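You operate a simulated robot arm through the tools that you are given. There is no shell and no other tool.

You are at the controls of a simulated robot arm. One attempt, no reset.

JOB
Brush the lint off the orange and black coils, then stack them.
Fine: orange coil on top of the black coil; use the cord brush and put it back where it stood. Set down upright: brown cord brush. What is to be rubbed or washed off counts as gone when no trace of it is left.

The check looks at the end state, three seconds after you hand in, the way a careful person would. Anything else that was tipped, shoved, dropped, spilled or broken makes it a failure.

ROBOT AND FRAMES
A 7-joint arm with a two-finger parallel gripper, fixed in place. Base frame: the origin is on the floor under the middle of its stand, x ahead of it, y to its left, z up; the work surface is at about z = 0.88. Lengths are in m, angles in degrees, forces in N, time in s.
It reaches about 1.372 m from its shoulder. Its first joint turns from -149.0 to 149.0 degrees. Payload 3.43 kg.
Tool frame: the origin (TCP) lies between the finger pads and is the grasp point; the fingertips stand 0.03 m ahead of it; z points along the fingers, y is the line along which they close. The gripper opens to 0.094 m. The fingers are 0.028 m wide and 0.01 m thick; the gripper's body (0.05 by 0.096 m) begins 0.055 m behind the TCP.
Orientation is that of the tool frame in the base frame, as a unit quaternion [w, x, y, z]. With the fingers straight down and closing along the base's y, the tool's x points along the base's -x, its y along +y and its z along -z.

CONTROLS
- The arm moves only by the tool send_rows. Its argument "motion" is a list of rows, each an object (a shift or turn left out is 0, a gripper value left out holds the last) with "dr": the turn, a rotation vector about the tool's x, y, z in units of 6 degrees (1.0 is 6 degrees), a list of three; "travel": the shift along the tool's x, y, z in units of 20 mm (1.0 is 20 mm), a list of three; "grip": the finger opening in m, from 0 to 0.094. In form: [{"dr": [rx, ry, rz], "travel": [tx, ty, tz], "grip": grip}, ...]. A call has 1 to 20 rows; each row shifts and turns the commanded pose from where the row before left it, along the tool's axes as they then stand. A call with a number of a shift or a turn outside -1 to 1 is refused whole. Rows are played at 5 a second. More than 0.05 m and 8.6 degrees between two rows, or a gripper value outside its range, and nothing of the call is played. Where a pose cannot be reached the arm comes as near as it can. A force on the tool above 40 N (or 10 N above the force at the start of the call, whichever is more), or a blocked arm, ends the call early, and 0.2 s more pass. The fingers move at their own pace (about 0.045 m/s each) and stop on an object; they squeeze with about 33 N. The grip force told is the motor's: it shows also when the fingers shut on nothing. Time passes only in rows, and 0.2 s behind the last, so rows that do not move let the fingers close. It gives the time, the measured TCP pose, the force on the tool (base axes), the opening and the grip force at its end, in the units of the frame above (readings bear some noise), with the torque about the TCP (base axes, N m) and any sound that the robot's microphone picked up.
- Cameras (640 x 400 px; columns grow to the right, rows downward): "scene" is fixed at [0.2209, 0.6505, 1.6896]; the picture's right is [-0.62, -0.78, 0.00], its down [-0.45, 0.35, -0.82] and it looks along [0.65, -0.51, -0.57] (base axes); focal length 320 px, centre (320, 200). "wrist" rides on the gripper at [0.076, 0.014, -0.103] in the tool frame; the picture's right is [-0.18, 0.98, 0.00], its down [-0.75, -0.14, -0.64] and it looks along [-0.63, -0.12, 0.77] (tool axes); focal length 243 px, centre (320, 200). There is no depth. A picture from a camera that has moved, and an enlarged one, comes with that camera's place and axes in the base frame and with its lens.
- camera(camera): a new picture of that camera. The clock stands still meanwhile.
- enlarge(camera, box): a new picture of the part [left, top, right, bottom] of that camera's present view, enlarged. The clock stands still meanwhile.
- job_done(): hands the job in; it is judged then, once.

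Nothing tells you positions but the pictures and the camera data. Unless the task says otherwise, let go and move clear before handing in.

The tools are called after "Call:" by a JSON object that holds its "api" and its "payload". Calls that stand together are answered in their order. send_rows: Moves the arm, as the interface text tells. Its arguments: {"type":"object","properties":{"motion":{"type":"array"}},"required":["motion"]} The other tools are called the same way: camera (camera) takes a picture; enlarge (camera, box) takes an enlarged picture of a part of a camera's view; job_done () hands the job in.

At the start:

```text
t: 0.0
tcp_pos: [0.9733, -0.1667, 1.1398]
tool_rot: [-0.001, 0.0, 1.0, 0.0]
ft_force: [0.1, 0.2, 0.1]
torque: [-0.01, 0.01, 0.02]
opening: 0.0943
grip_force: 0.1
```

scene: 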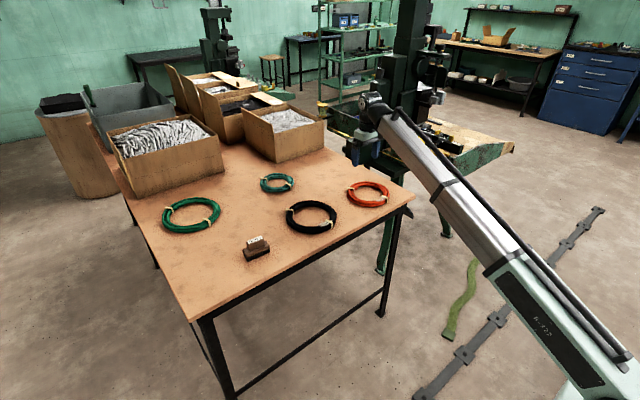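
wrist: 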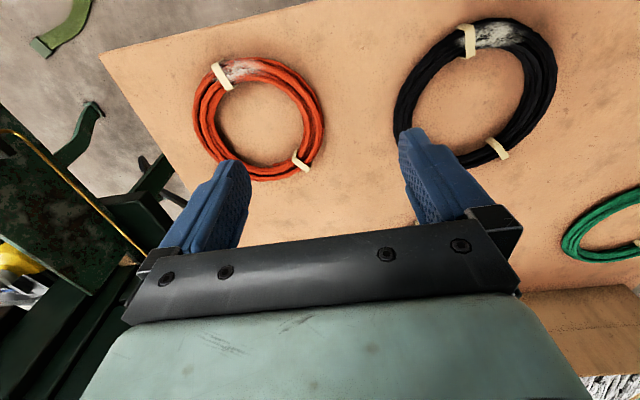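

I see a table with orange, black and two green coils, and a small brown brush near the front left edge. I'll take enlarged pictures first to locate everything.

Call:
{"api": "enlarge", "payload": {"camera": "scene", "box": [220, 160, 420, 285]}}

Call:
{"api": "enlarge", "payload": {"camera": "scene", "box": [225, 220, 289, 260]}}

Call:
{"api": "enlarge", "payload": {"camera": "wrist", "box": [160, 0, 640, 300]}}

```text
3.20 times, centred on (320, 222) of scene
camera zoom: at [0.2209, 0.6505, 1.6896], right [-0.62, -0.78, 0.0], down [-0.45, 0.35, -0.82], along [0.65, -0.51, -0.57], focal length 1024 px, centre (320, 128)
```

zoom: 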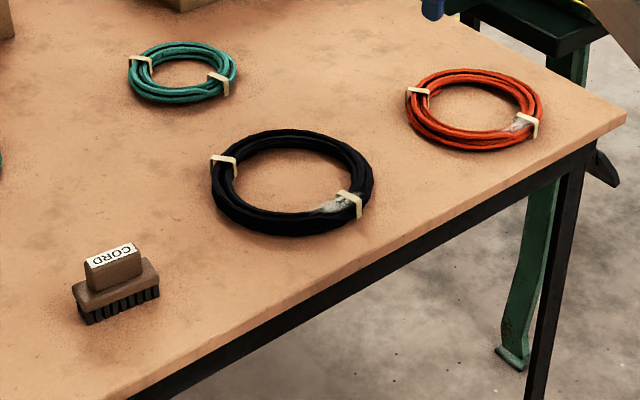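

```text
10.00 times, centred on (257, 240) of scene
camera zoom: at [0.2209, 0.6505, 1.6896], right [-0.62, -0.78, 0.0], down [-0.45, 0.35, -0.82], along [0.65, -0.51, -0.57], focal length 3201 px, centre (950, -200)
```

zoom: 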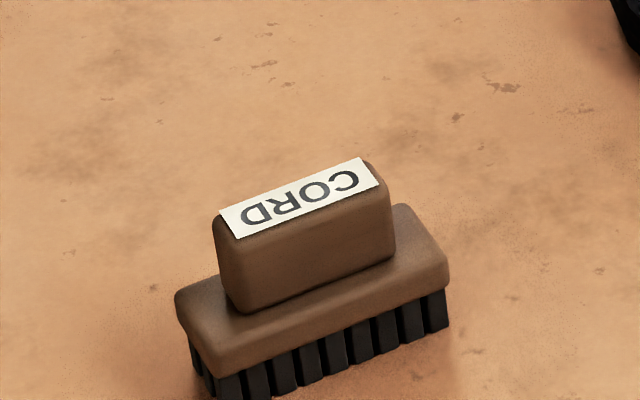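

```text
1.33 times, centred on (400, 150) of wrist
camera zoom: at [0.8962, -0.1535, 1.2421], right [0.18, 0.98, 0.0], down [0.75, -0.14, 0.64], along [0.63, -0.12, -0.77], focal length 324 px, centre (213, 267)
```

zoom: 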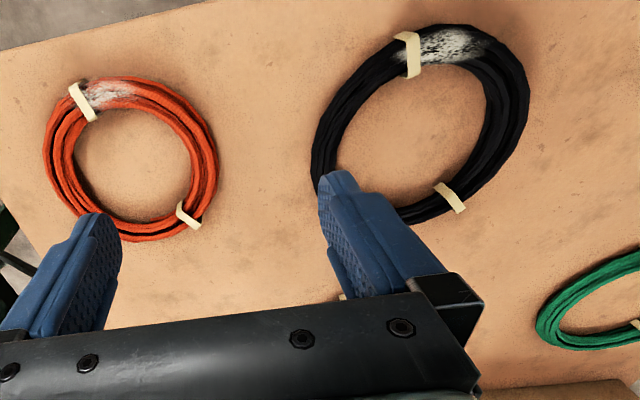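

The brush stands near (1.0, 0.3) with its long axis roughly along y. The black coil is at about (1.05, 0.03) and the orange at about (1.02, -0.27), both with lint on the robot-facing side. I'll move the wrist camera over the brush while staying high.

Call:
{"api": "send_rows", "payload": {"motion": [{"travel": [0.15, 1, 0]}, {"travel": [0.15, 1, 0]}, {"travel": [0.15, 1, 0]}, {"travel": [0.15, 1, 0]}, {"travel": [0.15, 1, 0]}, {"travel": [0.15, 1, 0]}, {"travel": [0.15, 1, 0]}, {"travel": [0.15, 1, 0]}, {"travel": [0.15, 1, 0]}, {"travel": [0.15, 1, 0]}, {"travel": [0.15, 1, 0]}]}}

Call:
{"api": "camera", "payload": {"camera": "wrist"}}

Call:
{"api": "camera", "payload": {"camera": "scene"}}

```text
t: 2.4
tcp_pos: [0.9409, 0.0526, 1.1397]
tool_rot: [0.0, 0.001, 1.0, 0.0]
ft_force: [0.9, -0.8, 0.3]
torque: [0.0, -0.02, -0.01]
opening: 0.0942
grip_force: 0.1
```

```text
taken
camera wrist: at [0.8634, 0.0667, 1.2422], right [0.18, 0.98, 0.0], down [0.75, -0.14, 0.64], along [0.63, -0.12, -0.77], focal length 243 px, centre (320, 200)
```

wrist: 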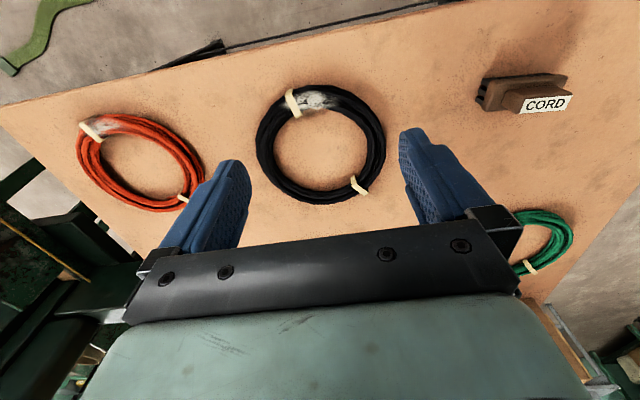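

```text
taken
```

scene: 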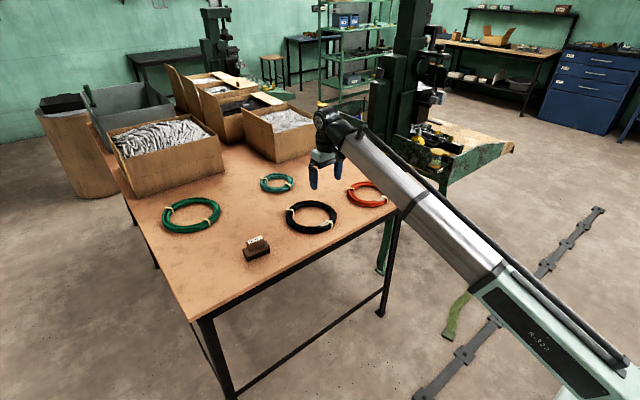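

The view is consistent with my estimates. I'll move on so that the brush lies in the middle of the wrist view.

Call:
{"api": "send_rows", "payload": {"motion": [{"travel": [0.2, 1, 0]}, {"travel": [0.2, 1, 0]}, {"travel": [0.2, 1, 0]}, {"travel": [0.2, 1, 0]}, {"travel": [0.2, 1, 0]}, {"travel": [0.2, 1, 0]}, {"travel": [0.2, 1, 0]}, {"travel": [0.2, 1, 0]}, {"travel": [0.2, 1, 0]}, {"travel": [0.2, 1, 0]}, {"travel": [0.2, 1, 0]}, {"travel": [0, 0, 0]}]}}

Call:
{"api": "camera", "payload": {"camera": "wrist"}}

Call:
{"api": "enlarge", "payload": {"camera": "wrist", "box": [220, 40, 412, 160]}}

```text
t: 5.0
tcp_pos: [0.8983, 0.2738, 1.1394]
tool_rot: [0.0, 0.0, 1.0, -0.001]
ft_force: [-0.3, 0.4, -0.5]
torque: [-0.01, 0.0, -0.02]
opening: 0.0938
grip_force: 0.1
```

```text
taken
camera wrist: at [0.8207, 0.2868, 1.2423], right [0.18, 0.98, 0.0], down [0.75, -0.14, 0.64], along [0.63, -0.12, -0.77], focal length 243 px, centre (320, 200)
```

wrist: 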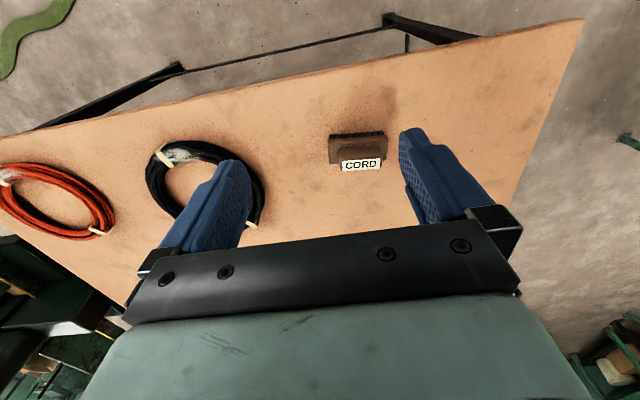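

```text
3.33 times, centred on (316, 100) of wrist
camera zoom: at [0.8207, 0.2868, 1.2423], right [0.18, 0.98, 0.0], down [0.75, -0.14, 0.64], along [0.63, -0.12, -0.77], focal length 809 px, centre (333, 533)
```

zoom: 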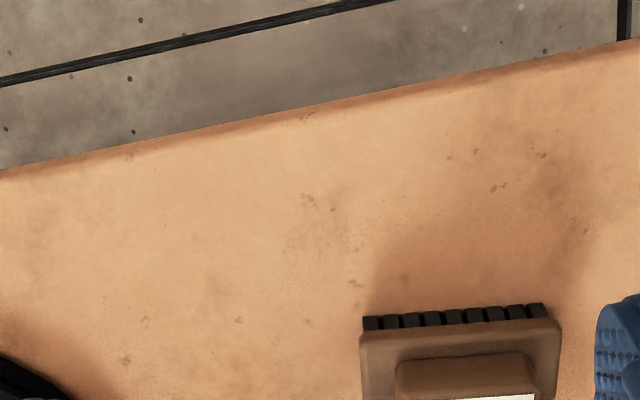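

Call:
{"api": "enlarge", "payload": {"camera": "wrist", "box": [310, 110, 422, 180]}}

Call:
{"api": "enlarge", "payload": {"camera": "scene", "box": [230, 225, 294, 265]}}

```text
5.71 times, centred on (366, 145) of wrist
camera zoom: at [0.8207, 0.2868, 1.2423], right [0.18, 0.98, 0.0], down [0.75, -0.14, 0.64], along [0.63, -0.12, -0.77], focal length 1386 px, centre (57, 514)
```

zoom: 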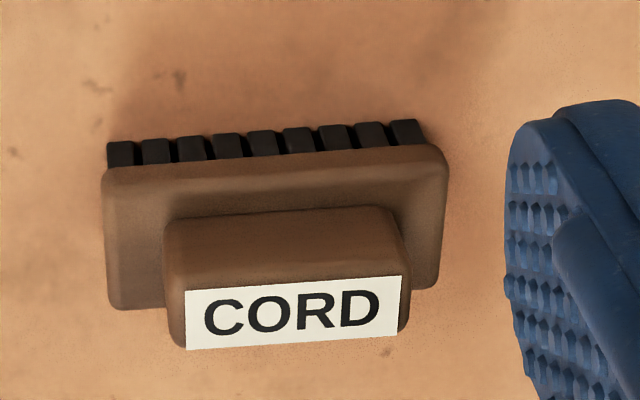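

```text
10.00 times, centred on (262, 245) of scene
camera zoom: at [0.2209, 0.6505, 1.6896], right [-0.62, -0.78, 0.0], down [-0.45, 0.35, -0.82], along [0.65, -0.51, -0.57], focal length 3201 px, centre (900, -250)
```

zoom: 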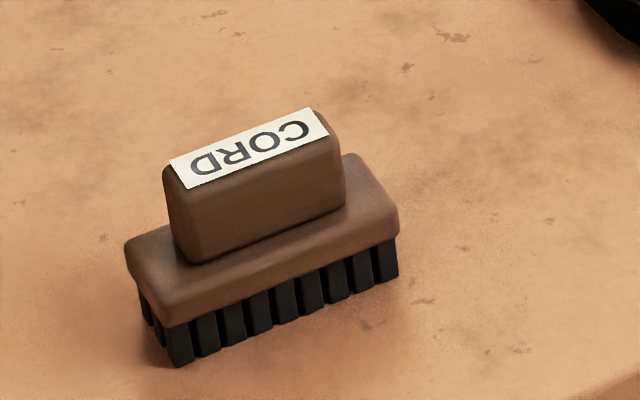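

I triangulated the brush: handle top centre at about (1.003, 0.311, 0.957), long axis about 6° off y. I'll go above it, turn 6° and come down partway to check the alignment.

Call:
{"api": "send_rows", "payload": {"motion": [{"travel": [-0.875, 0.306, 0]}, {"travel": [-0.875, 0.306, 0]}, {"travel": [-0.875, 0.306, 0]}, {"travel": [-0.875, 0.306, 0]}, {"travel": [-0.875, 0.306, 0]}, {"travel": [-0.875, 0.306, 0]}, {"dr": [0, 0, 1]}, {"travel": [0, 0, 1]}, {"travel": [0, 0, 1]}, {"travel": [0, 0, 1]}, {"travel": [0, 0, 1]}, {"travel": [0, 0, 1]}, {"travel": [0, 0, 0]}]}}

Call:
{"api": "camera", "payload": {"camera": "wrist"}}

Call:
{"api": "enlarge", "payload": {"camera": "scene", "box": [210, 180, 322, 250]}}

```text
t: 7.8
tcp_pos: [1.001, 0.3094, 1.0391]
tool_rot: [0.0, 0.052, 0.999, 0.0]
ft_force: [0.3, -0.7, 0.0]
torque: [0.0, -0.02, -0.02]
opening: 0.0942
grip_force: 0.1
```

```text
taken
camera wrist: at [0.9251, 0.3318, 1.141], right [0.29, 0.96, 0.0], down [0.73, -0.22, 0.64], along [0.62, -0.18, -0.77], focal length 243 px, centre (320, 200)
```

wrist: 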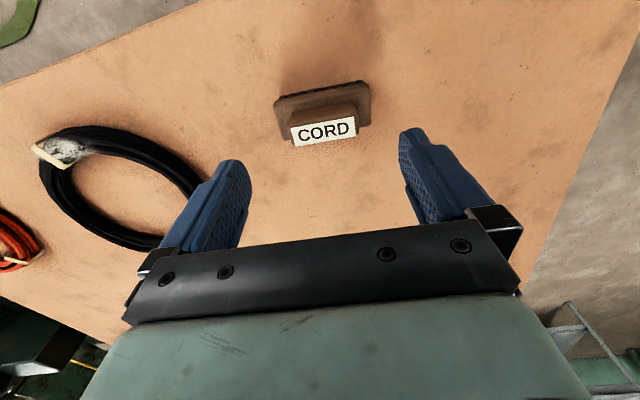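

```text
5.71 times, centred on (266, 215) of scene
camera zoom: at [0.2209, 0.6505, 1.6896], right [-0.62, -0.78, 0.0], down [-0.45, 0.35, -0.82], along [0.65, -0.51, -0.57], focal length 1829 px, centre (629, 114)
```

zoom: 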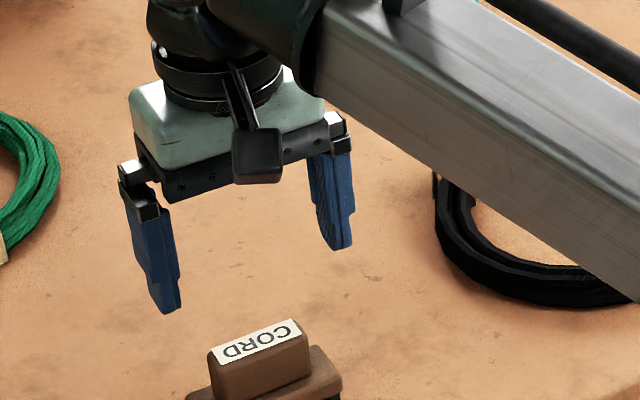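

Call:
{"api": "enlarge", "payload": {"camera": "wrist", "box": [260, 70, 388, 150]}}

```text
5.00 times, centred on (324, 110) of wrist
camera zoom: at [0.9251, 0.3318, 1.141], right [0.29, 0.96, 0.0], down [0.73, -0.22, 0.64], along [0.62, -0.18, -0.77], focal length 1213 px, centre (300, 650)
```

zoom: 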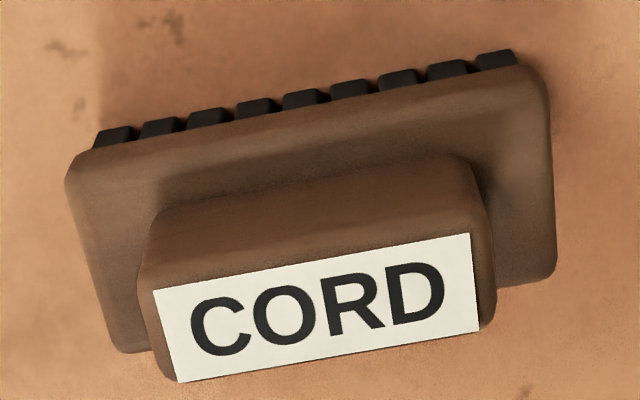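

The refined estimate puts the handle centre near (1.010, 0.311) with its top at z ≈ 0.946. I'll shift over it, go down with the fingers open either side of the handle, and look before closing.

Call:
{"api": "send_rows", "payload": {"motion": [{"travel": [-0.44, 0.12, 0]}, {"travel": [0, 0, 1]}, {"travel": [0, 0, 1]}, {"travel": [0, 0, 0.7]}, {"travel": [0, 0, 0]}]}}

Call:
{"api": "camera", "payload": {"camera": "wrist"}}

Call:
{"api": "enlarge", "payload": {"camera": "scene", "box": [214, 200, 310, 260]}}

```text
t: 9.0
tcp_pos: [1.0114, 0.3104, 0.9858]
tool_rot: [0.0, 0.052, 0.999, 0.0]
ft_force: [0.4, -0.3, -0.3]
torque: [0.0, 0.02, 0.01]
opening: 0.094
grip_force: 0.1
```

```text
taken
camera wrist: at [0.9362, 0.3319, 1.0878], right [0.29, 0.96, 0.0], down [0.73, -0.22, 0.64], along [0.62, -0.18, -0.77], focal length 243 px, centre (320, 200)
```

wrist: 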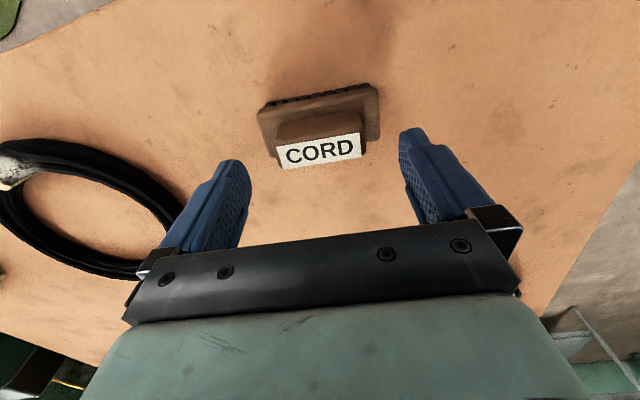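

```text
6.67 times, centred on (262, 230) of scene
camera zoom: at [0.2209, 0.6505, 1.6896], right [-0.62, -0.78, 0.0], down [-0.45, 0.35, -0.82], along [0.65, -0.51, -0.57], focal length 2134 px, centre (707, 0)
```

zoom: 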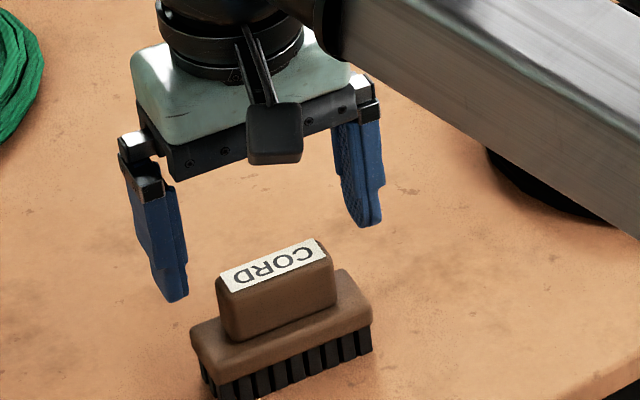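

The gripper looks centred over the handle. I'll come down about 25 mm and check the fingertips against the handle.

Call:
{"api": "send_rows", "payload": {"motion": [{"travel": [0, 0, 0.5]}, {"travel": [0, 0, 0.5]}, {"travel": [0, 0, 0.25]}, {"travel": [0, 0, 0]}]}}

Call:
{"api": "enlarge", "payload": {"camera": "wrist", "box": [200, 60, 456, 220]}}

Call:
{"api": "enlarge", "payload": {"camera": "scene", "box": [222, 210, 302, 260]}}

```text
t: 10.0
tcp_pos: [1.0109, 0.3109, 0.9584]
tool_rot: [0.0, 0.053, 0.999, 0.0]
ft_force: [-0.1, 0.0, 0.6]
torque: [0.01, 0.03, 0.0]
opening: 0.0939
grip_force: 0.0
```

```text
2.50 times, centred on (328, 140) of wrist
camera zoom: at [0.9356, 0.3323, 1.0626], right [0.29, 0.96, 0.0], down [0.73, -0.22, 0.64], along [0.62, -0.18, -0.77], focal length 606 px, centre (300, 350)
```

zoom: 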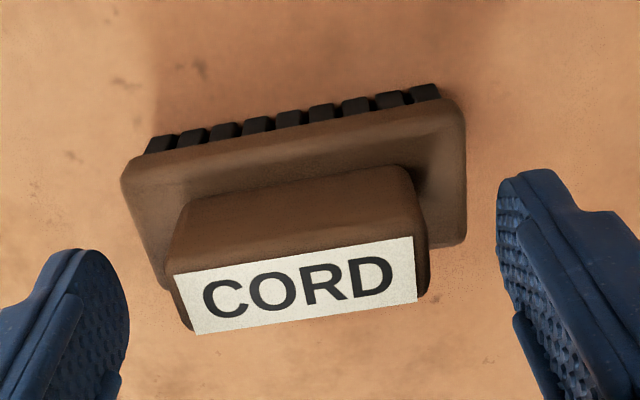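

```text
8.00 times, centred on (262, 235) of scene
camera zoom: at [0.2209, 0.6505, 1.6896], right [-0.62, -0.78, 0.0], down [-0.45, 0.35, -0.82], along [0.65, -0.51, -0.57], focal length 2561 px, centre (784, -80)
```

zoom: 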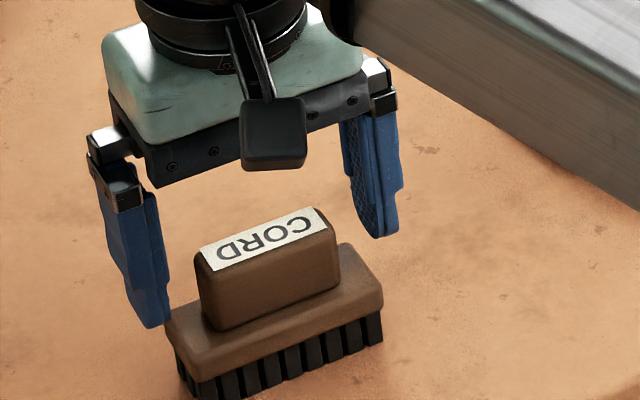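

Wrist views at several heights agree on a handle top at z ≈ 0.945, with the gripper centred on it. I'll go down 6 mm more and close on the handle ends.

Call:
{"api": "send_rows", "payload": {"motion": [{"travel": [0, 0, 0.3]}, {"travel": [0, 0, 0]}, {"grip": 0.03}, {"grip": 0.03}, {"grip": 0.03}, {"grip": 0.03}, {"grip": 0.03}]}}

Call:
{"api": "camera", "payload": {"camera": "wrist"}}

Call:
{"api": "enlarge", "payload": {"camera": "scene", "box": [222, 210, 302, 260]}}

```text
t: 11.6
tcp_pos: [1.0099, 0.3104, 0.9551]
tool_rot: [0.0, 0.052, 0.999, 0.0]
ft_force: [1.0, 1.3, 7.6]
torque: [-0.02, 0.04, 0.01]
opening: 0.0594
grip_force: 32.8
```

```text
taken
camera wrist: at [0.9354, 0.3318, 1.0573], right [0.29, 0.96, 0.0], down [0.73, -0.22, 0.64], along [0.62, -0.18, -0.77], focal length 243 px, centre (320, 200)
```

wrist: 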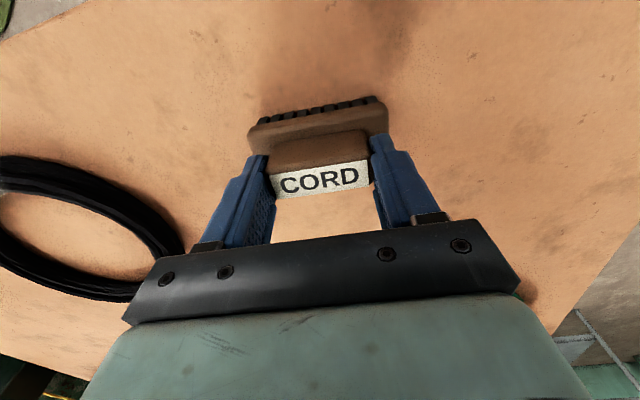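

```text
8.00 times, centred on (262, 235) of scene
camera zoom: at [0.2209, 0.6505, 1.6896], right [-0.62, -0.78, 0.0], down [-0.45, 0.35, -0.82], along [0.65, -0.51, -0.57], focal length 2561 px, centre (784, -80)
```

zoom: 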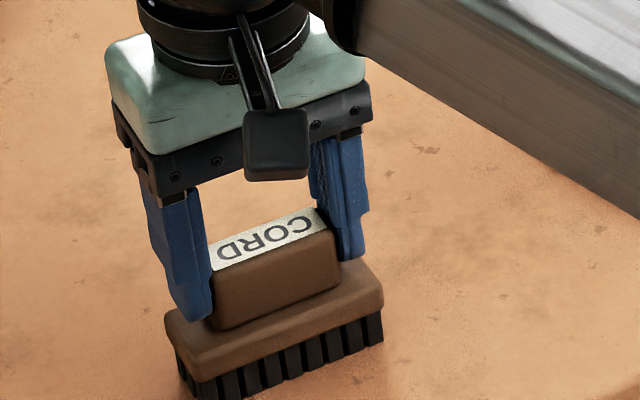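

The handle is gripped (opening 0.059, force 33 N). I'll lift the brush straight up and carry it towards the black coil, staying high, then look at the lint up close.

Call:
{"api": "send_rows", "payload": {"motion": [{"travel": [0, 0, -0.5]}, {"travel": [0, 0, -1]}, {"travel": [0, 0, -1]}, {"travel": [0, 0, -1]}, {"travel": [0, 0, -1]}, {"travel": [0, 0, -1]}, {"travel": [0, 0, -1]}, {"dr": [0, 0, -1]}, {"travel": [0.4, -1, 0]}, {"travel": [0.4, -1, 0]}, {"travel": [0.4, -1, 0]}, {"travel": [0.4, -1, 0]}, {"travel": [0.4, -1, 0]}, {"travel": [0.4, -1, 0]}, {"travel": [0.4, -1, 0]}, {"travel": [0.4, -1, 0]}, {"travel": [0.4, -1, 0]}, {"travel": [0.4, -1, 0]}, {"travel": [0, 0, 0]}]}}

Call:
{"api": "camera", "payload": {"camera": "wrist"}}

Call:
{"api": "camera", "payload": {"camera": "scene"}}

```text
t: 15.6
tcp_pos: [0.9305, 0.1094, 1.0838]
tool_rot: [0.0, 0.0, 1.0, 0.0]
ft_force: [1.4, -0.1, -0.2]
torque: [0.0, 0.02, 0.0]
opening: 0.0301
grip_force: 0.1
```

```text
taken
camera wrist: at [0.8532, 0.1232, 1.1861], right [0.18, 0.98, 0.0], down [0.75, -0.14, 0.64], along [0.63, -0.12, -0.77], focal length 243 px, centre (320, 200)
```

wrist: 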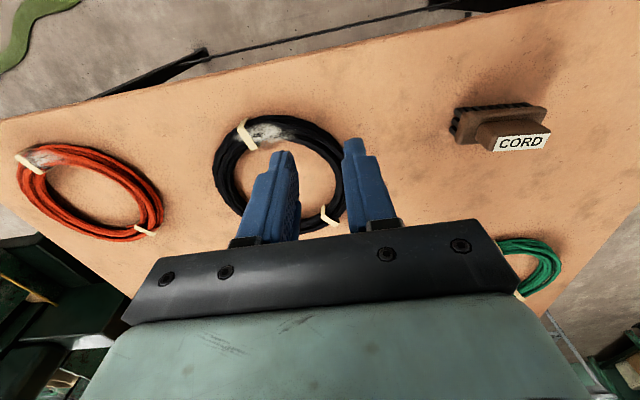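

```text
taken
```

scene: 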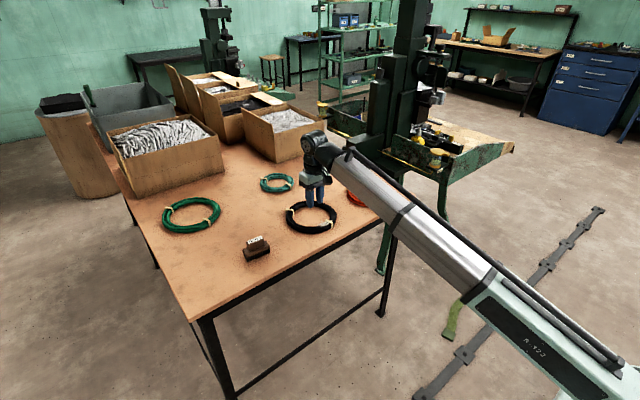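

The brush slipped out of the grip and is standing at roughly its old spot. I'll look closely to see whether it moved.

Call:
{"api": "enlarge", "payload": {"camera": "scene", "box": [230, 225, 294, 265]}}

Call:
{"api": "enlarge", "payload": {"camera": "wrist", "box": [430, 80, 574, 170]}}

Call:
{"api": "enlarge", "payload": {"camera": "wrist", "box": [200, 90, 360, 190]}}

```text
10.00 times, centred on (262, 245) of scene
camera zoom: at [0.2209, 0.6505, 1.6896], right [-0.62, -0.78, 0.0], down [-0.45, 0.35, -0.82], along [0.65, -0.51, -0.57], focal length 3201 px, centre (900, -250)
```

zoom: 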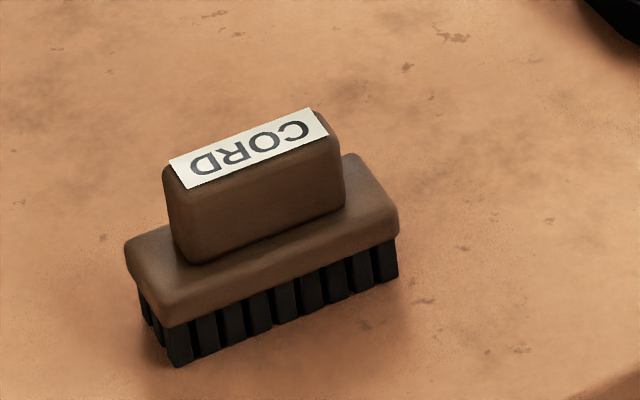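

```text
4.44 times, centred on (502, 125) of wrist
camera zoom: at [0.8532, 0.1232, 1.1861], right [0.18, 0.98, 0.0], down [0.75, -0.14, 0.64], along [0.63, -0.12, -0.77], focal length 1078 px, centre (-489, 533)
```

zoom: 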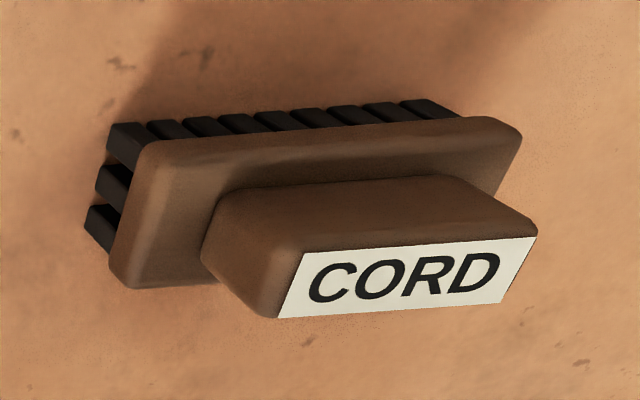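

```text
4.00 times, centred on (280, 140) of wrist
camera zoom: at [0.8532, 0.1232, 1.1861], right [0.18, 0.98, 0.0], down [0.75, -0.14, 0.64], along [0.63, -0.12, -0.77], focal length 970 px, centre (480, 440)
```

zoom: 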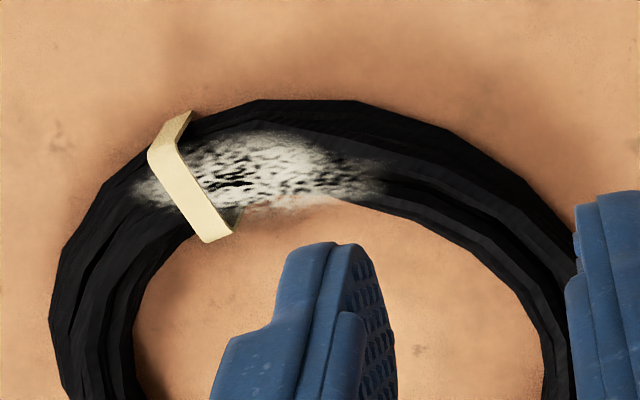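

The brush has not moved at all. I also got a close view of the black coil's lint, which sits beside the tie on its robot-facing side. The handle ends were a poor hold, so I'll go back, turn the gripper about 84° and grip the long faces of the handle, deeper.

Call:
{"api": "send_rows", "payload": {"motion": [{"travel": [-0.4035, 0.9985, 0], "grip": 0.094}, {"travel": [-0.4035, 0.9985, 0]}, {"travel": [-0.4035, 0.9985, 0]}, {"travel": [-0.4035, 0.9985, 0]}, {"travel": [-0.4035, 0.9985, 0]}, {"travel": [-0.4035, 0.9985, 0]}, {"travel": [-0.4035, 0.9985, 0]}, {"travel": [-0.4035, 0.9985, 0]}, {"travel": [-0.4035, 0.9985, 0]}, {"travel": [-0.4035, 0.9985, 0]}, {"travel": [0, 0, 0]}]}}

Call:
{"api": "send_rows", "payload": {"motion": [{"dr": [0, 0, -1]}, {"dr": [0, 0, -1]}, {"dr": [0, 0, -1]}, {"dr": [0, 0, -1]}, {"dr": [0, 0, -1]}, {"dr": [0, 0, -1]}, {"dr": [0, 0, -1]}, {"dr": [0, 0, -1]}, {"dr": [0, 0, -1]}, {"dr": [0, 0, -1]}, {"dr": [0, 0, -1]}, {"dr": [0, 0, -1]}, {"dr": [0, 0, -1]}, {"dr": [0, 0, -1]}, {"travel": [0, 0, 1]}, {"travel": [0, 0, 1]}, {"travel": [0, 0, 0.5]}, {"travel": [0, 0, 0]}]}}

Call:
{"api": "camera", "payload": {"camera": "wrist"}}

Call:
{"api": "enlarge", "payload": {"camera": "scene", "box": [206, 190, 318, 260]}}

```text
t: 18.0
tcp_pos: [1.0108, 0.3113, 1.0853]
tool_rot: [0.0, 0.0, 1.0, 0.0]
ft_force: [0.3, -0.2, 1.3]
torque: [-0.05, 0.0, 0.01]
opening: 0.0942
grip_force: 0.1
```

```text
t: 21.8
tcp_pos: [1.0111, 0.3105, 1.0354]
tool_rot: [0.0, -0.669, 0.743, 0.0]
ft_force: [0.5, 0.1, -0.2]
torque: [-0.03, -0.01, 0.0]
opening: 0.0943
grip_force: 0.2
```

```text
taken
camera wrist: at [0.9884, 0.2355, 1.1373], right [-0.96, 0.29, 0.0], down [0.22, 0.73, 0.64], along [0.18, 0.62, -0.77], focal length 243 px, centre (320, 200)
```

wrist: 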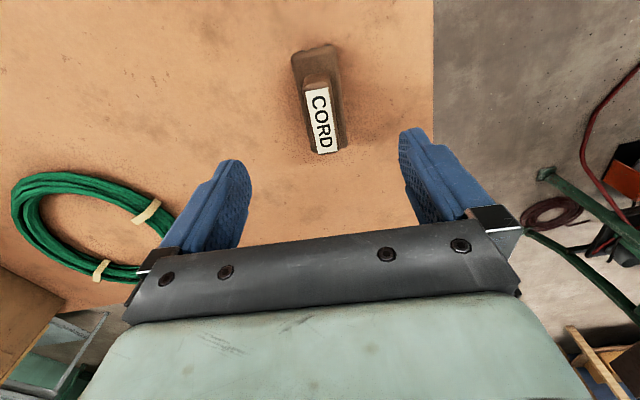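

```text
5.71 times, centred on (262, 225) of scene
camera zoom: at [0.2209, 0.6505, 1.6896], right [-0.62, -0.78, 0.0], down [-0.45, 0.35, -0.82], along [0.65, -0.51, -0.57], focal length 1829 px, centre (651, 57)
```

zoom: 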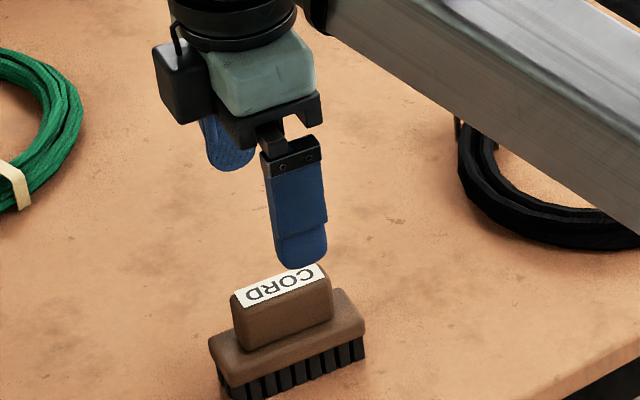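

Call:
{"api": "enlarge", "payload": {"camera": "wrist", "box": [256, 35, 384, 165]}}

```text
3.08 times, centred on (320, 100) of wrist
camera zoom: at [0.9884, 0.2355, 1.1373], right [-0.96, 0.29, 0.0], down [0.22, 0.73, 0.64], along [0.18, 0.62, -0.77], focal length 746 px, centre (320, 508)
```

zoom: 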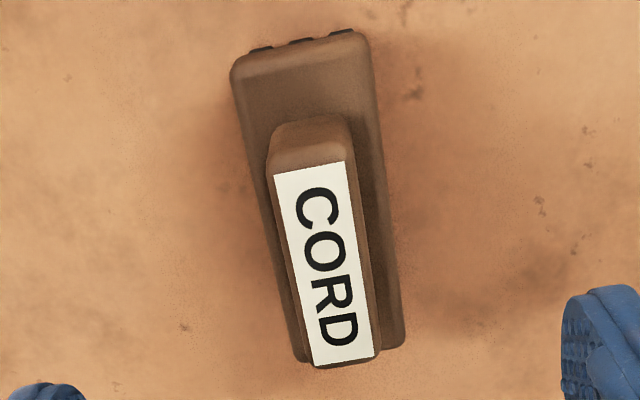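

The handle's long axis now lies square to the closing direction, about 2 mm off centre. I'll correct that, go down to about z = 0.951, and check before closing.

Call:
{"api": "send_rows", "payload": {"motion": [{"travel": [0, 0.125, 1]}, {"travel": [0, 0, 1]}, {"travel": [0, 0, 1]}, {"travel": [0, 0, 0.8]}, {"travel": [0, 0, 0.4]}, {"travel": [0, 0, 0]}]}}

Call:
{"api": "enlarge", "payload": {"camera": "wrist", "box": [200, 60, 456, 220]}}

Call:
{"api": "enlarge", "payload": {"camera": "scene", "box": [222, 210, 302, 260]}}

```text
t: 23.2
tcp_pos: [1.0093, 0.3108, 0.9507]
tool_rot: [0.0, -0.669, 0.743, 0.0]
ft_force: [-0.2, 0.0, -0.2]
torque: [-0.03, 0.02, 0.02]
opening: 0.0943
grip_force: 0.1
```

```text
2.50 times, centred on (328, 140) of wrist
camera zoom: at [0.9853, 0.2356, 1.0533], right [-0.96, 0.29, 0.0], down [0.22, 0.73, 0.64], along [0.18, 0.62, -0.77], focal length 606 px, centre (300, 350)
```

zoom: 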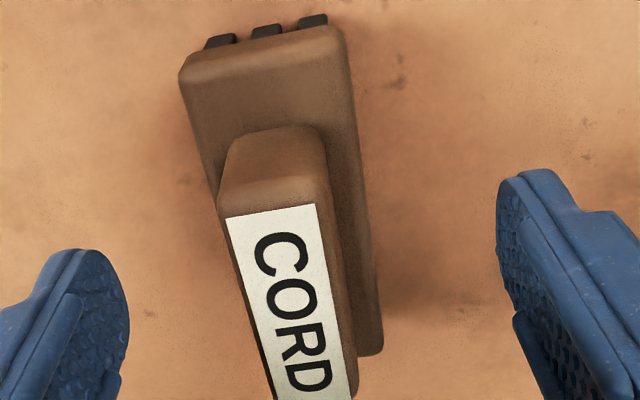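

```text
8.00 times, centred on (262, 235) of scene
camera zoom: at [0.2209, 0.6505, 1.6896], right [-0.62, -0.78, 0.0], down [-0.45, 0.35, -0.82], along [0.65, -0.51, -0.57], focal length 2561 px, centre (784, -80)
```

zoom: 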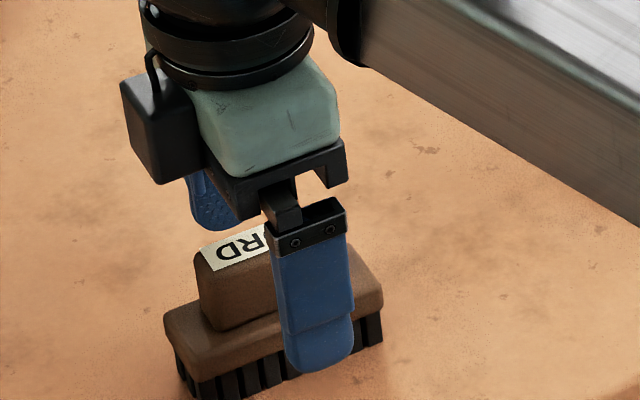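

Aligned. Closing on the long faces now and checking the hold.

Call:
{"api": "send_rows", "payload": {"motion": [{"grip": 0.0}, {"grip": 0.0}, {"grip": 0.0}, {"grip": 0.0}, {"grip": 0.0}, {"grip": 0.0}]}}

Call:
{"api": "enlarge", "payload": {"camera": "wrist", "box": [200, 60, 456, 220]}}

Call:
{"api": "enlarge", "payload": {"camera": "scene", "box": [222, 210, 302, 260]}}

```text
t: 24.6
tcp_pos: [1.0084, 0.3117, 0.9506]
tool_rot: [0.0, -0.669, 0.743, -0.001]
ft_force: [0.6, 0.5, 0.8]
torque: [0.01, -0.01, -0.02]
opening: 0.0261
grip_force: 32.8
```

```text
2.50 times, centred on (328, 140) of wrist
camera zoom: at [0.9853, 0.2355, 1.0535], right [-0.96, 0.29, 0.0], down [0.22, 0.73, 0.64], along [0.18, 0.62, -0.77], focal length 606 px, centre (300, 350)
```

zoom: 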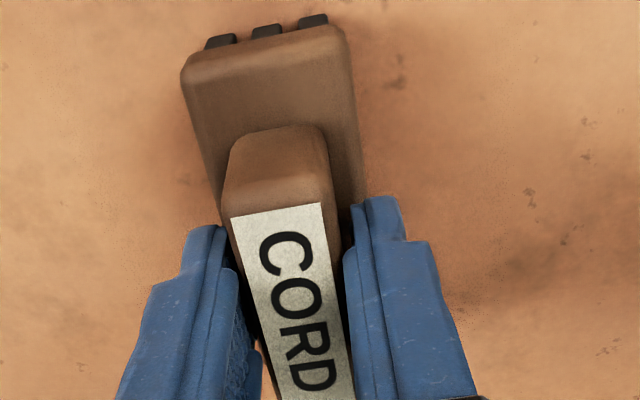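

```text
8.00 times, centred on (262, 235) of scene
camera zoom: at [0.2209, 0.6505, 1.6896], right [-0.62, -0.78, 0.0], down [-0.45, 0.35, -0.82], along [0.65, -0.51, -0.57], focal length 2561 px, centre (784, -80)
```

zoom: 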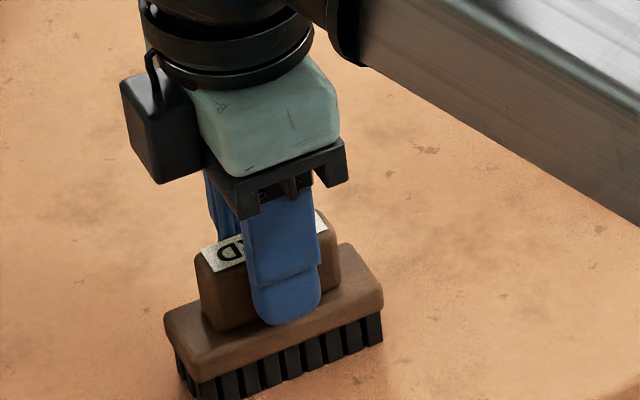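

Now there's a clean hold: opening 0.026, 33 N squeeze and almost no vertical force. I'll lift a little and check that the brush comes along.

Call:
{"api": "send_rows", "payload": {"motion": [{"travel": [0, 0, -0.3]}, {"travel": [0, 0, -0.5]}, {"travel": [0, 0, -0.7]}, {"travel": [0, 0, 0]}]}}

Call:
{"api": "enlarge", "payload": {"camera": "scene", "box": [222, 210, 302, 260]}}

```text
t: 25.6
tcp_pos: [1.008, 0.3107, 0.9805]
tool_rot: [0.001, -0.669, 0.743, 0.0]
ft_force: [0.2, -0.5, -0.6]
torque: [0.01, 0.02, -0.01]
opening: 0.0258
grip_force: 33.2
```

```text
8.00 times, centred on (262, 235) of scene
camera zoom: at [0.2209, 0.6505, 1.6896], right [-0.62, -0.78, 0.0], down [-0.45, 0.35, -0.82], along [0.65, -0.51, -0.57], focal length 2561 px, centre (784, -80)
```

zoom: 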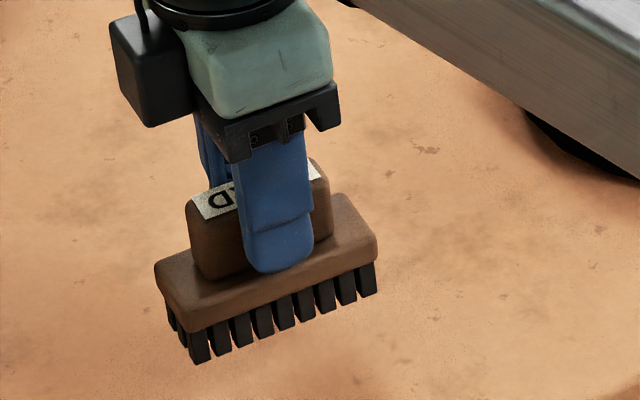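

The brush lifted with the gripper. I'll raise it clear, square it to the y axis and carry it over the black coil's lint at about (0.967, 0.033).

Call:
{"api": "send_rows", "payload": {"motion": [{"travel": [0, 0, -1]}, {"travel": [0, 0, -1]}, {"travel": [0, 0, -1]}, {"travel": [0, 0, -1]}, {"dr": [0, 0, -1]}, {"travel": [0.995, 0.148, 0]}, {"travel": [0.995, 0.148, 0]}, {"travel": [0.995, 0.148, 0]}, {"travel": [0.995, 0.148, 0]}, {"travel": [0.995, 0.148, 0]}, {"travel": [0.995, 0.148, 0]}, {"travel": [0.995, 0.148, 0]}, {"travel": [0.995, 0.148, 0]}, {"travel": [0.995, 0.148, 0]}, {"travel": [0.995, 0.148, 0]}, {"travel": [0.995, 0.148, 0]}, {"travel": [0.995, 0.148, 0]}, {"travel": [0.995, 0.148, 0]}, {"travel": [0.995, 0.148, 0]}, {"travel": [0, 0, 0]}]}}

Call:
{"api": "camera", "payload": {"camera": "wrist"}}

Call:
{"api": "enlarge", "payload": {"camera": "scene", "box": [260, 180, 356, 240]}}

```text
t: 29.8
tcp_pos: [0.9674, 0.0328, 1.0601]
tool_rot: [-0.001, 0.707, -0.707, 0.0]
ft_force: [0.2, -0.4, -0.2]
torque: [-0.02, 0.0, 0.0]
opening: 0.026
grip_force: 33.4
```

```text
taken
camera wrist: at [0.9525, -0.045, 1.1632], right [-0.98, 0.18, 0.0], down [0.14, 0.75, 0.64], along [0.12, 0.63, -0.77], focal length 243 px, centre (320, 200)
```

wrist: 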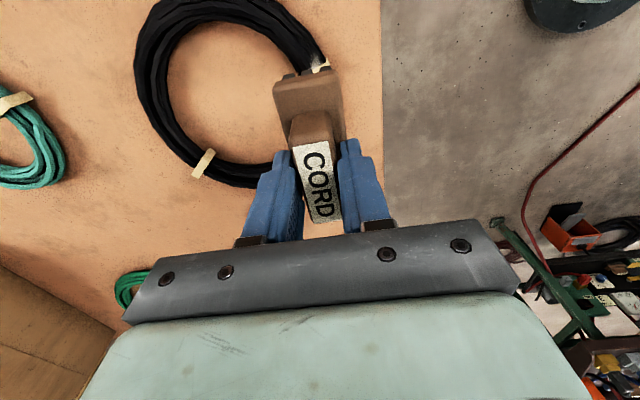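

```text
6.67 times, centred on (308, 210) of scene
camera zoom: at [0.2209, 0.6505, 1.6896], right [-0.62, -0.78, 0.0], down [-0.45, 0.35, -0.82], along [0.65, -0.51, -0.57], focal length 2134 px, centre (400, 133)
```

zoom: 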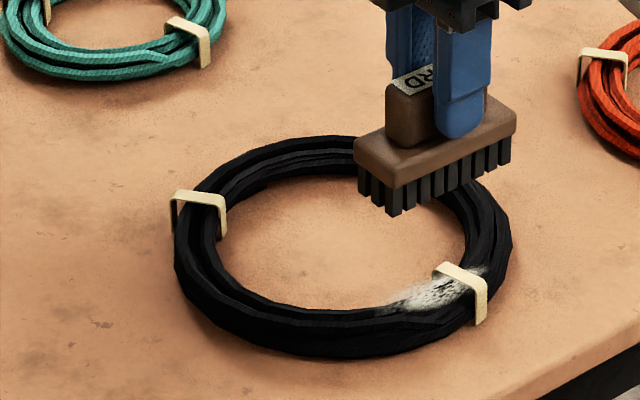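

The brush is above the lint. I'll lower it in small steps, watching the force.

Call:
{"api": "send_rows", "payload": {"motion": [{"travel": [0, 0, 1]}, {"travel": [0, 0, 1]}, {"travel": [0, 0, 1]}, {"travel": [0, 0, 0]}]}}

Call:
{"api": "enlarge", "payload": {"camera": "scene", "box": [260, 180, 356, 240]}}

Call:
{"api": "camera", "payload": {"camera": "wrist"}}

```text
t: 30.8
tcp_pos: [0.9677, 0.0323, 0.9999]
tool_rot: [0.0, -0.707, 0.707, -0.001]
ft_force: [-0.2, 0.2, -1.2]
torque: [-0.02, 0.01, 0.01]
opening: 0.0256
grip_force: 32.7
```

```text
6.67 times, centred on (308, 210) of scene
camera zoom: at [0.2209, 0.6505, 1.6896], right [-0.62, -0.78, 0.0], down [-0.45, 0.35, -0.82], along [0.65, -0.51, -0.57], focal length 2134 px, centre (400, 133)
```

zoom: 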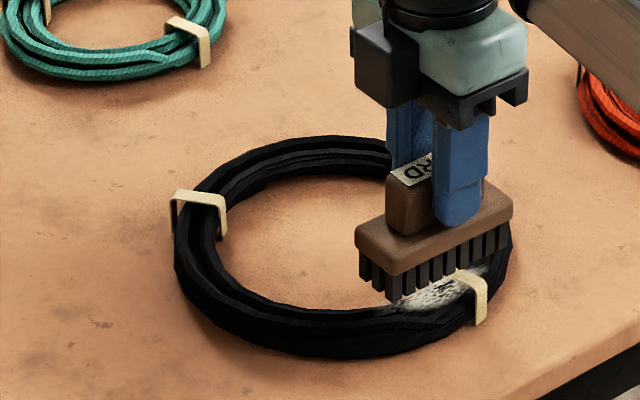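

```text
taken
camera wrist: at [0.9524, -0.0449, 1.1034], right [-0.98, 0.18, 0.0], down [0.14, 0.75, 0.64], along [0.12, 0.63, -0.77], focal length 243 px, centre (320, 200)
```

wrist: 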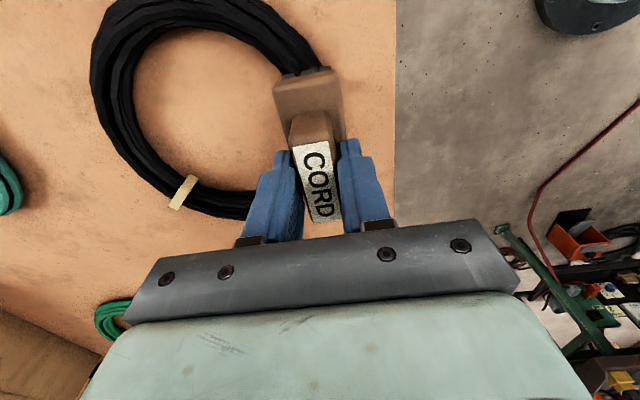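

Call:
{"api": "send_rows", "payload": {"motion": [{"travel": [0, 0, 0.2]}, {"travel": [0, 0, 0.2]}, {"travel": [0, 0, 0]}]}}

Call:
{"api": "send_rows", "payload": {"motion": [{"travel": [0, 0, 0.15]}, {"travel": [0, 0, 0]}]}}

Call:
{"api": "send_rows", "payload": {"motion": [{"travel": [0, 0, 0.15]}, {"travel": [0, 0, 0]}]}}

Call:
{"api": "enlarge", "payload": {"camera": "scene", "box": [260, 180, 356, 240]}}

```text
t: 31.6
tcp_pos: [0.9679, 0.0316, 0.9926]
tool_rot: [0.001, -0.707, 0.707, -0.001]
ft_force: [-0.1, -0.5, -1.5]
torque: [-0.01, -0.01, 0.04]
opening: 0.026
grip_force: 33.2
```

```text
t: 32.2
tcp_pos: [0.9671, 0.0331, 0.9884]
tool_rot: [0.0, 0.707, -0.707, 0.0]
ft_force: [-0.3, 0.1, -1.1]
torque: [0.02, 0.01, -0.01]
opening: 0.026
grip_force: 32.8
```

```text
t: 32.8
tcp_pos: [0.9675, 0.0327, 0.9857]
tool_rot: [0.0, 0.707, -0.707, 0.0]
ft_force: [-0.4, -0.1, -1.8]
torque: [-0.02, 0.0, -0.01]
opening: 0.0257
grip_force: 32.6
```

```text
6.67 times, centred on (308, 210) of scene
camera zoom: at [0.2209, 0.6505, 1.6896], right [-0.62, -0.78, 0.0], down [-0.45, 0.35, -0.82], along [0.65, -0.51, -0.57], focal length 2134 px, centre (400, 133)
```

zoom: 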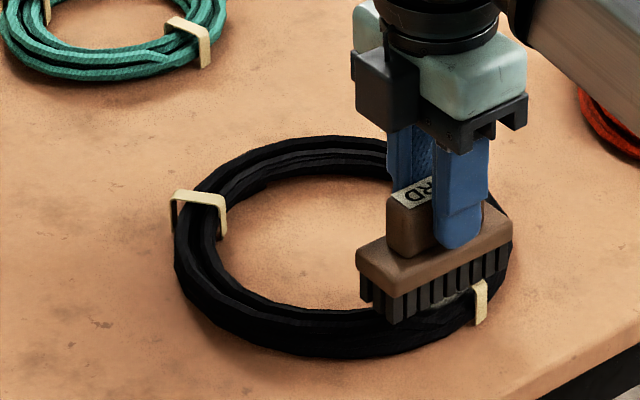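

Call:
{"api": "send_rows", "payload": {"motion": [{"travel": [0, 0, 0.1]}, {"travel": [0, 0, 0]}]}}

Call:
{"api": "send_rows", "payload": {"motion": [{"travel": [0, 0, 0.1]}, {"travel": [0, 0, 0]}]}}

Call:
{"api": "send_rows", "payload": {"motion": [{"travel": [0, 0, 0.1]}, {"travel": [0, 0, 0]}]}}

Call:
{"api": "enlarge", "payload": {"camera": "scene", "box": [260, 180, 356, 240]}}

```text
t: 33.4
tcp_pos: [0.967, 0.0319, 0.9843]
tool_rot: [0.001, -0.707, 0.707, 0.0]
ft_force: [0.1, -0.2, -0.5]
torque: [0.03, -0.01, 0.0]
opening: 0.0259
grip_force: 33.5
```

```text
t: 34.0
tcp_pos: [0.9675, 0.033, 0.9824]
tool_rot: [-0.001, 0.707, -0.707, 0.0]
ft_force: [-0.9, 0.4, -0.9]
torque: [0.0, 0.0, 0.01]
opening: 0.026
grip_force: 33.1
```

```text
t: 34.6
tcp_pos: [0.9671, 0.0326, 0.9811]
tool_rot: [0.0, 0.707, -0.707, 0.0]
ft_force: [0.6, 0.5, -0.8]
torque: [0.03, -0.01, 0.01]
opening: 0.0258
grip_force: 33.3
```

```text
6.67 times, centred on (308, 210) of scene
camera zoom: at [0.2209, 0.6505, 1.6896], right [-0.62, -0.78, 0.0], down [-0.45, 0.35, -0.82], along [0.65, -0.51, -0.57], focal length 2134 px, centre (400, 133)
```

zoom: 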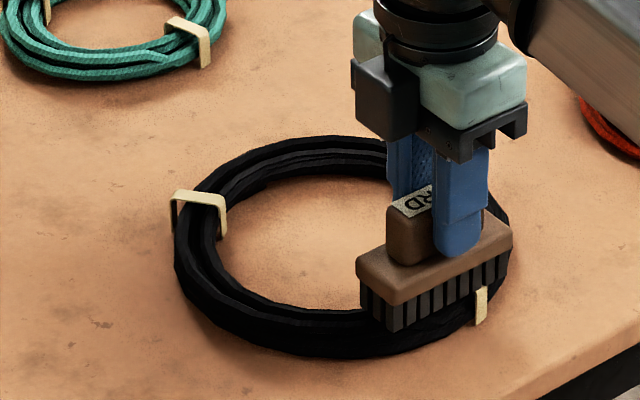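

Call:
{"api": "send_rows", "payload": {"motion": [{"travel": [0, 0, 0.1]}, {"travel": [0, 0, 0]}]}}

Call:
{"api": "send_rows", "payload": {"motion": [{"travel": [0, 0, 0.1]}, {"travel": [0, 0, 0]}]}}

Call:
{"api": "enlarge", "payload": {"camera": "scene", "box": [280, 195, 344, 235]}}

```text
t: 35.2
tcp_pos: [0.9677, 0.032, 0.9783]
tool_rot: [0.0, -0.707, 0.707, 0.001]
ft_force: [-0.6, -0.2, 4.0]
torque: [-0.09, 0.11, 0.0]
opening: 0.0259
grip_force: 33.3
```

```text
t: 35.8
tcp_pos: [0.9675, 0.0325, 0.979]
tool_rot: [-0.001, 0.707, -0.707, 0.002]
ft_force: [3.8, 1.4, 23.3]
torque: [-0.09, 0.03, -0.01]
opening: 0.0258
grip_force: 33.0
```

```text
10.00 times, centred on (312, 215) of scene
camera zoom: at [0.2209, 0.6505, 1.6896], right [-0.62, -0.78, 0.0], down [-0.45, 0.35, -0.82], along [0.65, -0.51, -0.57], focal length 3201 px, centre (400, 50)
```

zoom: 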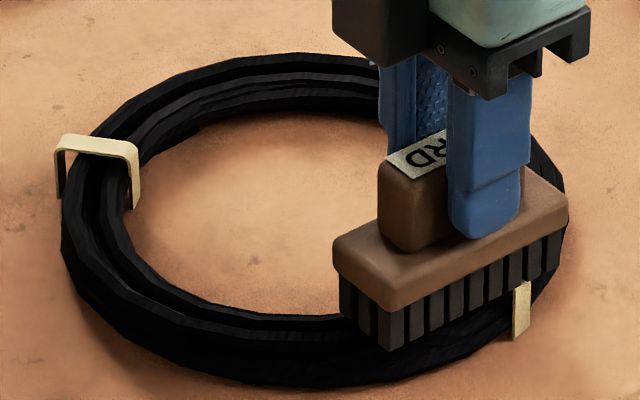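

First contact came at a commanded z ≈ 0.979, and the 23 N there is more than I want. I'll back off about 1.3 mm for light pressure and make short strokes along the lint.

Call:
{"api": "send_rows", "payload": {"motion": [{"travel": [0, 0, -0.065]}, {"travel": [0, 0, 0]}]}}

Call:
{"api": "send_rows", "payload": {"motion": [{"travel": [0.25, 0, 0]}, {"travel": [0.25, 0, 0]}, {"travel": [0.25, 0, 0]}, {"travel": [-0.25, 0, 0]}, {"travel": [-0.25, 0, 0]}, {"travel": [-0.25, 0, 0]}, {"travel": [-0.25, 0, 0]}, {"travel": [-0.25, 0, 0]}, {"travel": [-0.25, 0, 0]}, {"travel": [0.25, 0, 0]}, {"travel": [0.25, 0, 0]}, {"travel": [0.25, 0, 0]}]}}

Call:
{"api": "enlarge", "payload": {"camera": "scene", "box": [280, 195, 344, 235]}}

```text
t: 36.4
tcp_pos: [0.9671, 0.0331, 0.9787]
tool_rot: [0.001, -0.707, 0.707, 0.0]
ft_force: [5.0, -1.3, 17.3]
torque: [-0.01, -0.16, 0.0]
opening: 0.026
grip_force: 33.0
```

```text
t: 39.0
tcp_pos: [0.9665, 0.0351, 0.9779]
tool_rot: [0.001, -0.707, 0.707, 0.001]
ft_force: [-0.3, 10.4, 17.0]
torque: [0.08, 0.01, -0.03]
opening: 0.0259
grip_force: 33.1
```

```text
10.00 times, centred on (312, 215) of scene
camera zoom: at [0.2209, 0.6505, 1.6896], right [-0.62, -0.78, 0.0], down [-0.45, 0.35, -0.82], along [0.65, -0.51, -0.57], focal length 3201 px, centre (400, 50)
```

zoom: 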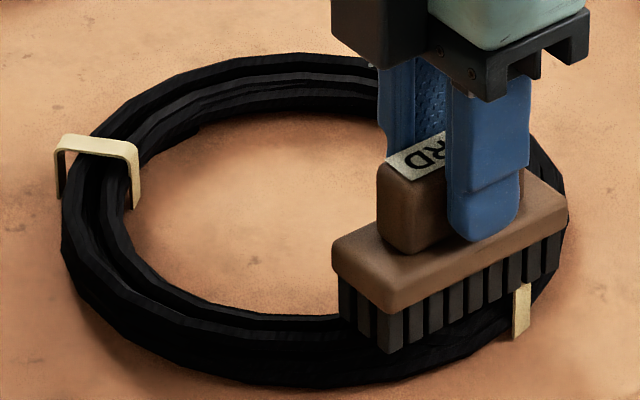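

The coil stayed put and the brush is pressing at about 17 N. I'll lift and look at the lint.

Call:
{"api": "send_rows", "payload": {"motion": [{"travel": [0, 0, -1]}, {"travel": [0, 0, -1]}, {"travel": [0, 0, -1]}, {"travel": [0, 0, 0]}]}}

Call:
{"api": "enlarge", "payload": {"camera": "scene", "box": [280, 195, 344, 235]}}

Call:
{"api": "camera", "payload": {"camera": "wrist"}}

```text
t: 40.0
tcp_pos: [0.9671, 0.0326, 1.0375]
tool_rot: [0.0, 0.707, -0.707, 0.0]
ft_force: [0.7, 0.4, -0.7]
torque: [0.02, 0.01, 0.0]
opening: 0.0261
grip_force: 32.9
```

```text
10.00 times, centred on (312, 215) of scene
camera zoom: at [0.2209, 0.6505, 1.6896], right [-0.62, -0.78, 0.0], down [-0.45, 0.35, -0.82], along [0.65, -0.51, -0.57], focal length 3201 px, centre (400, 50)
```

zoom: 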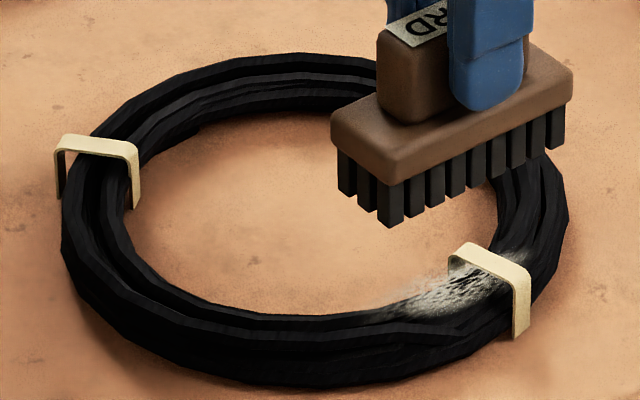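

```text
taken
camera wrist: at [0.9522, -0.0441, 1.1401], right [-0.98, 0.18, 0.0], down [0.14, 0.75, 0.64], along [0.12, 0.63, -0.77], focal length 243 px, centre (320, 200)
```

wrist: 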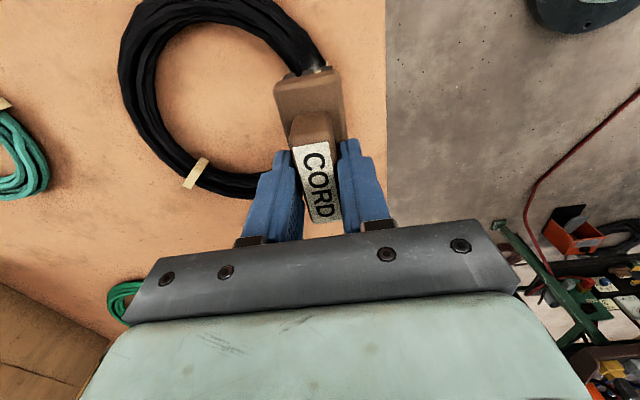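

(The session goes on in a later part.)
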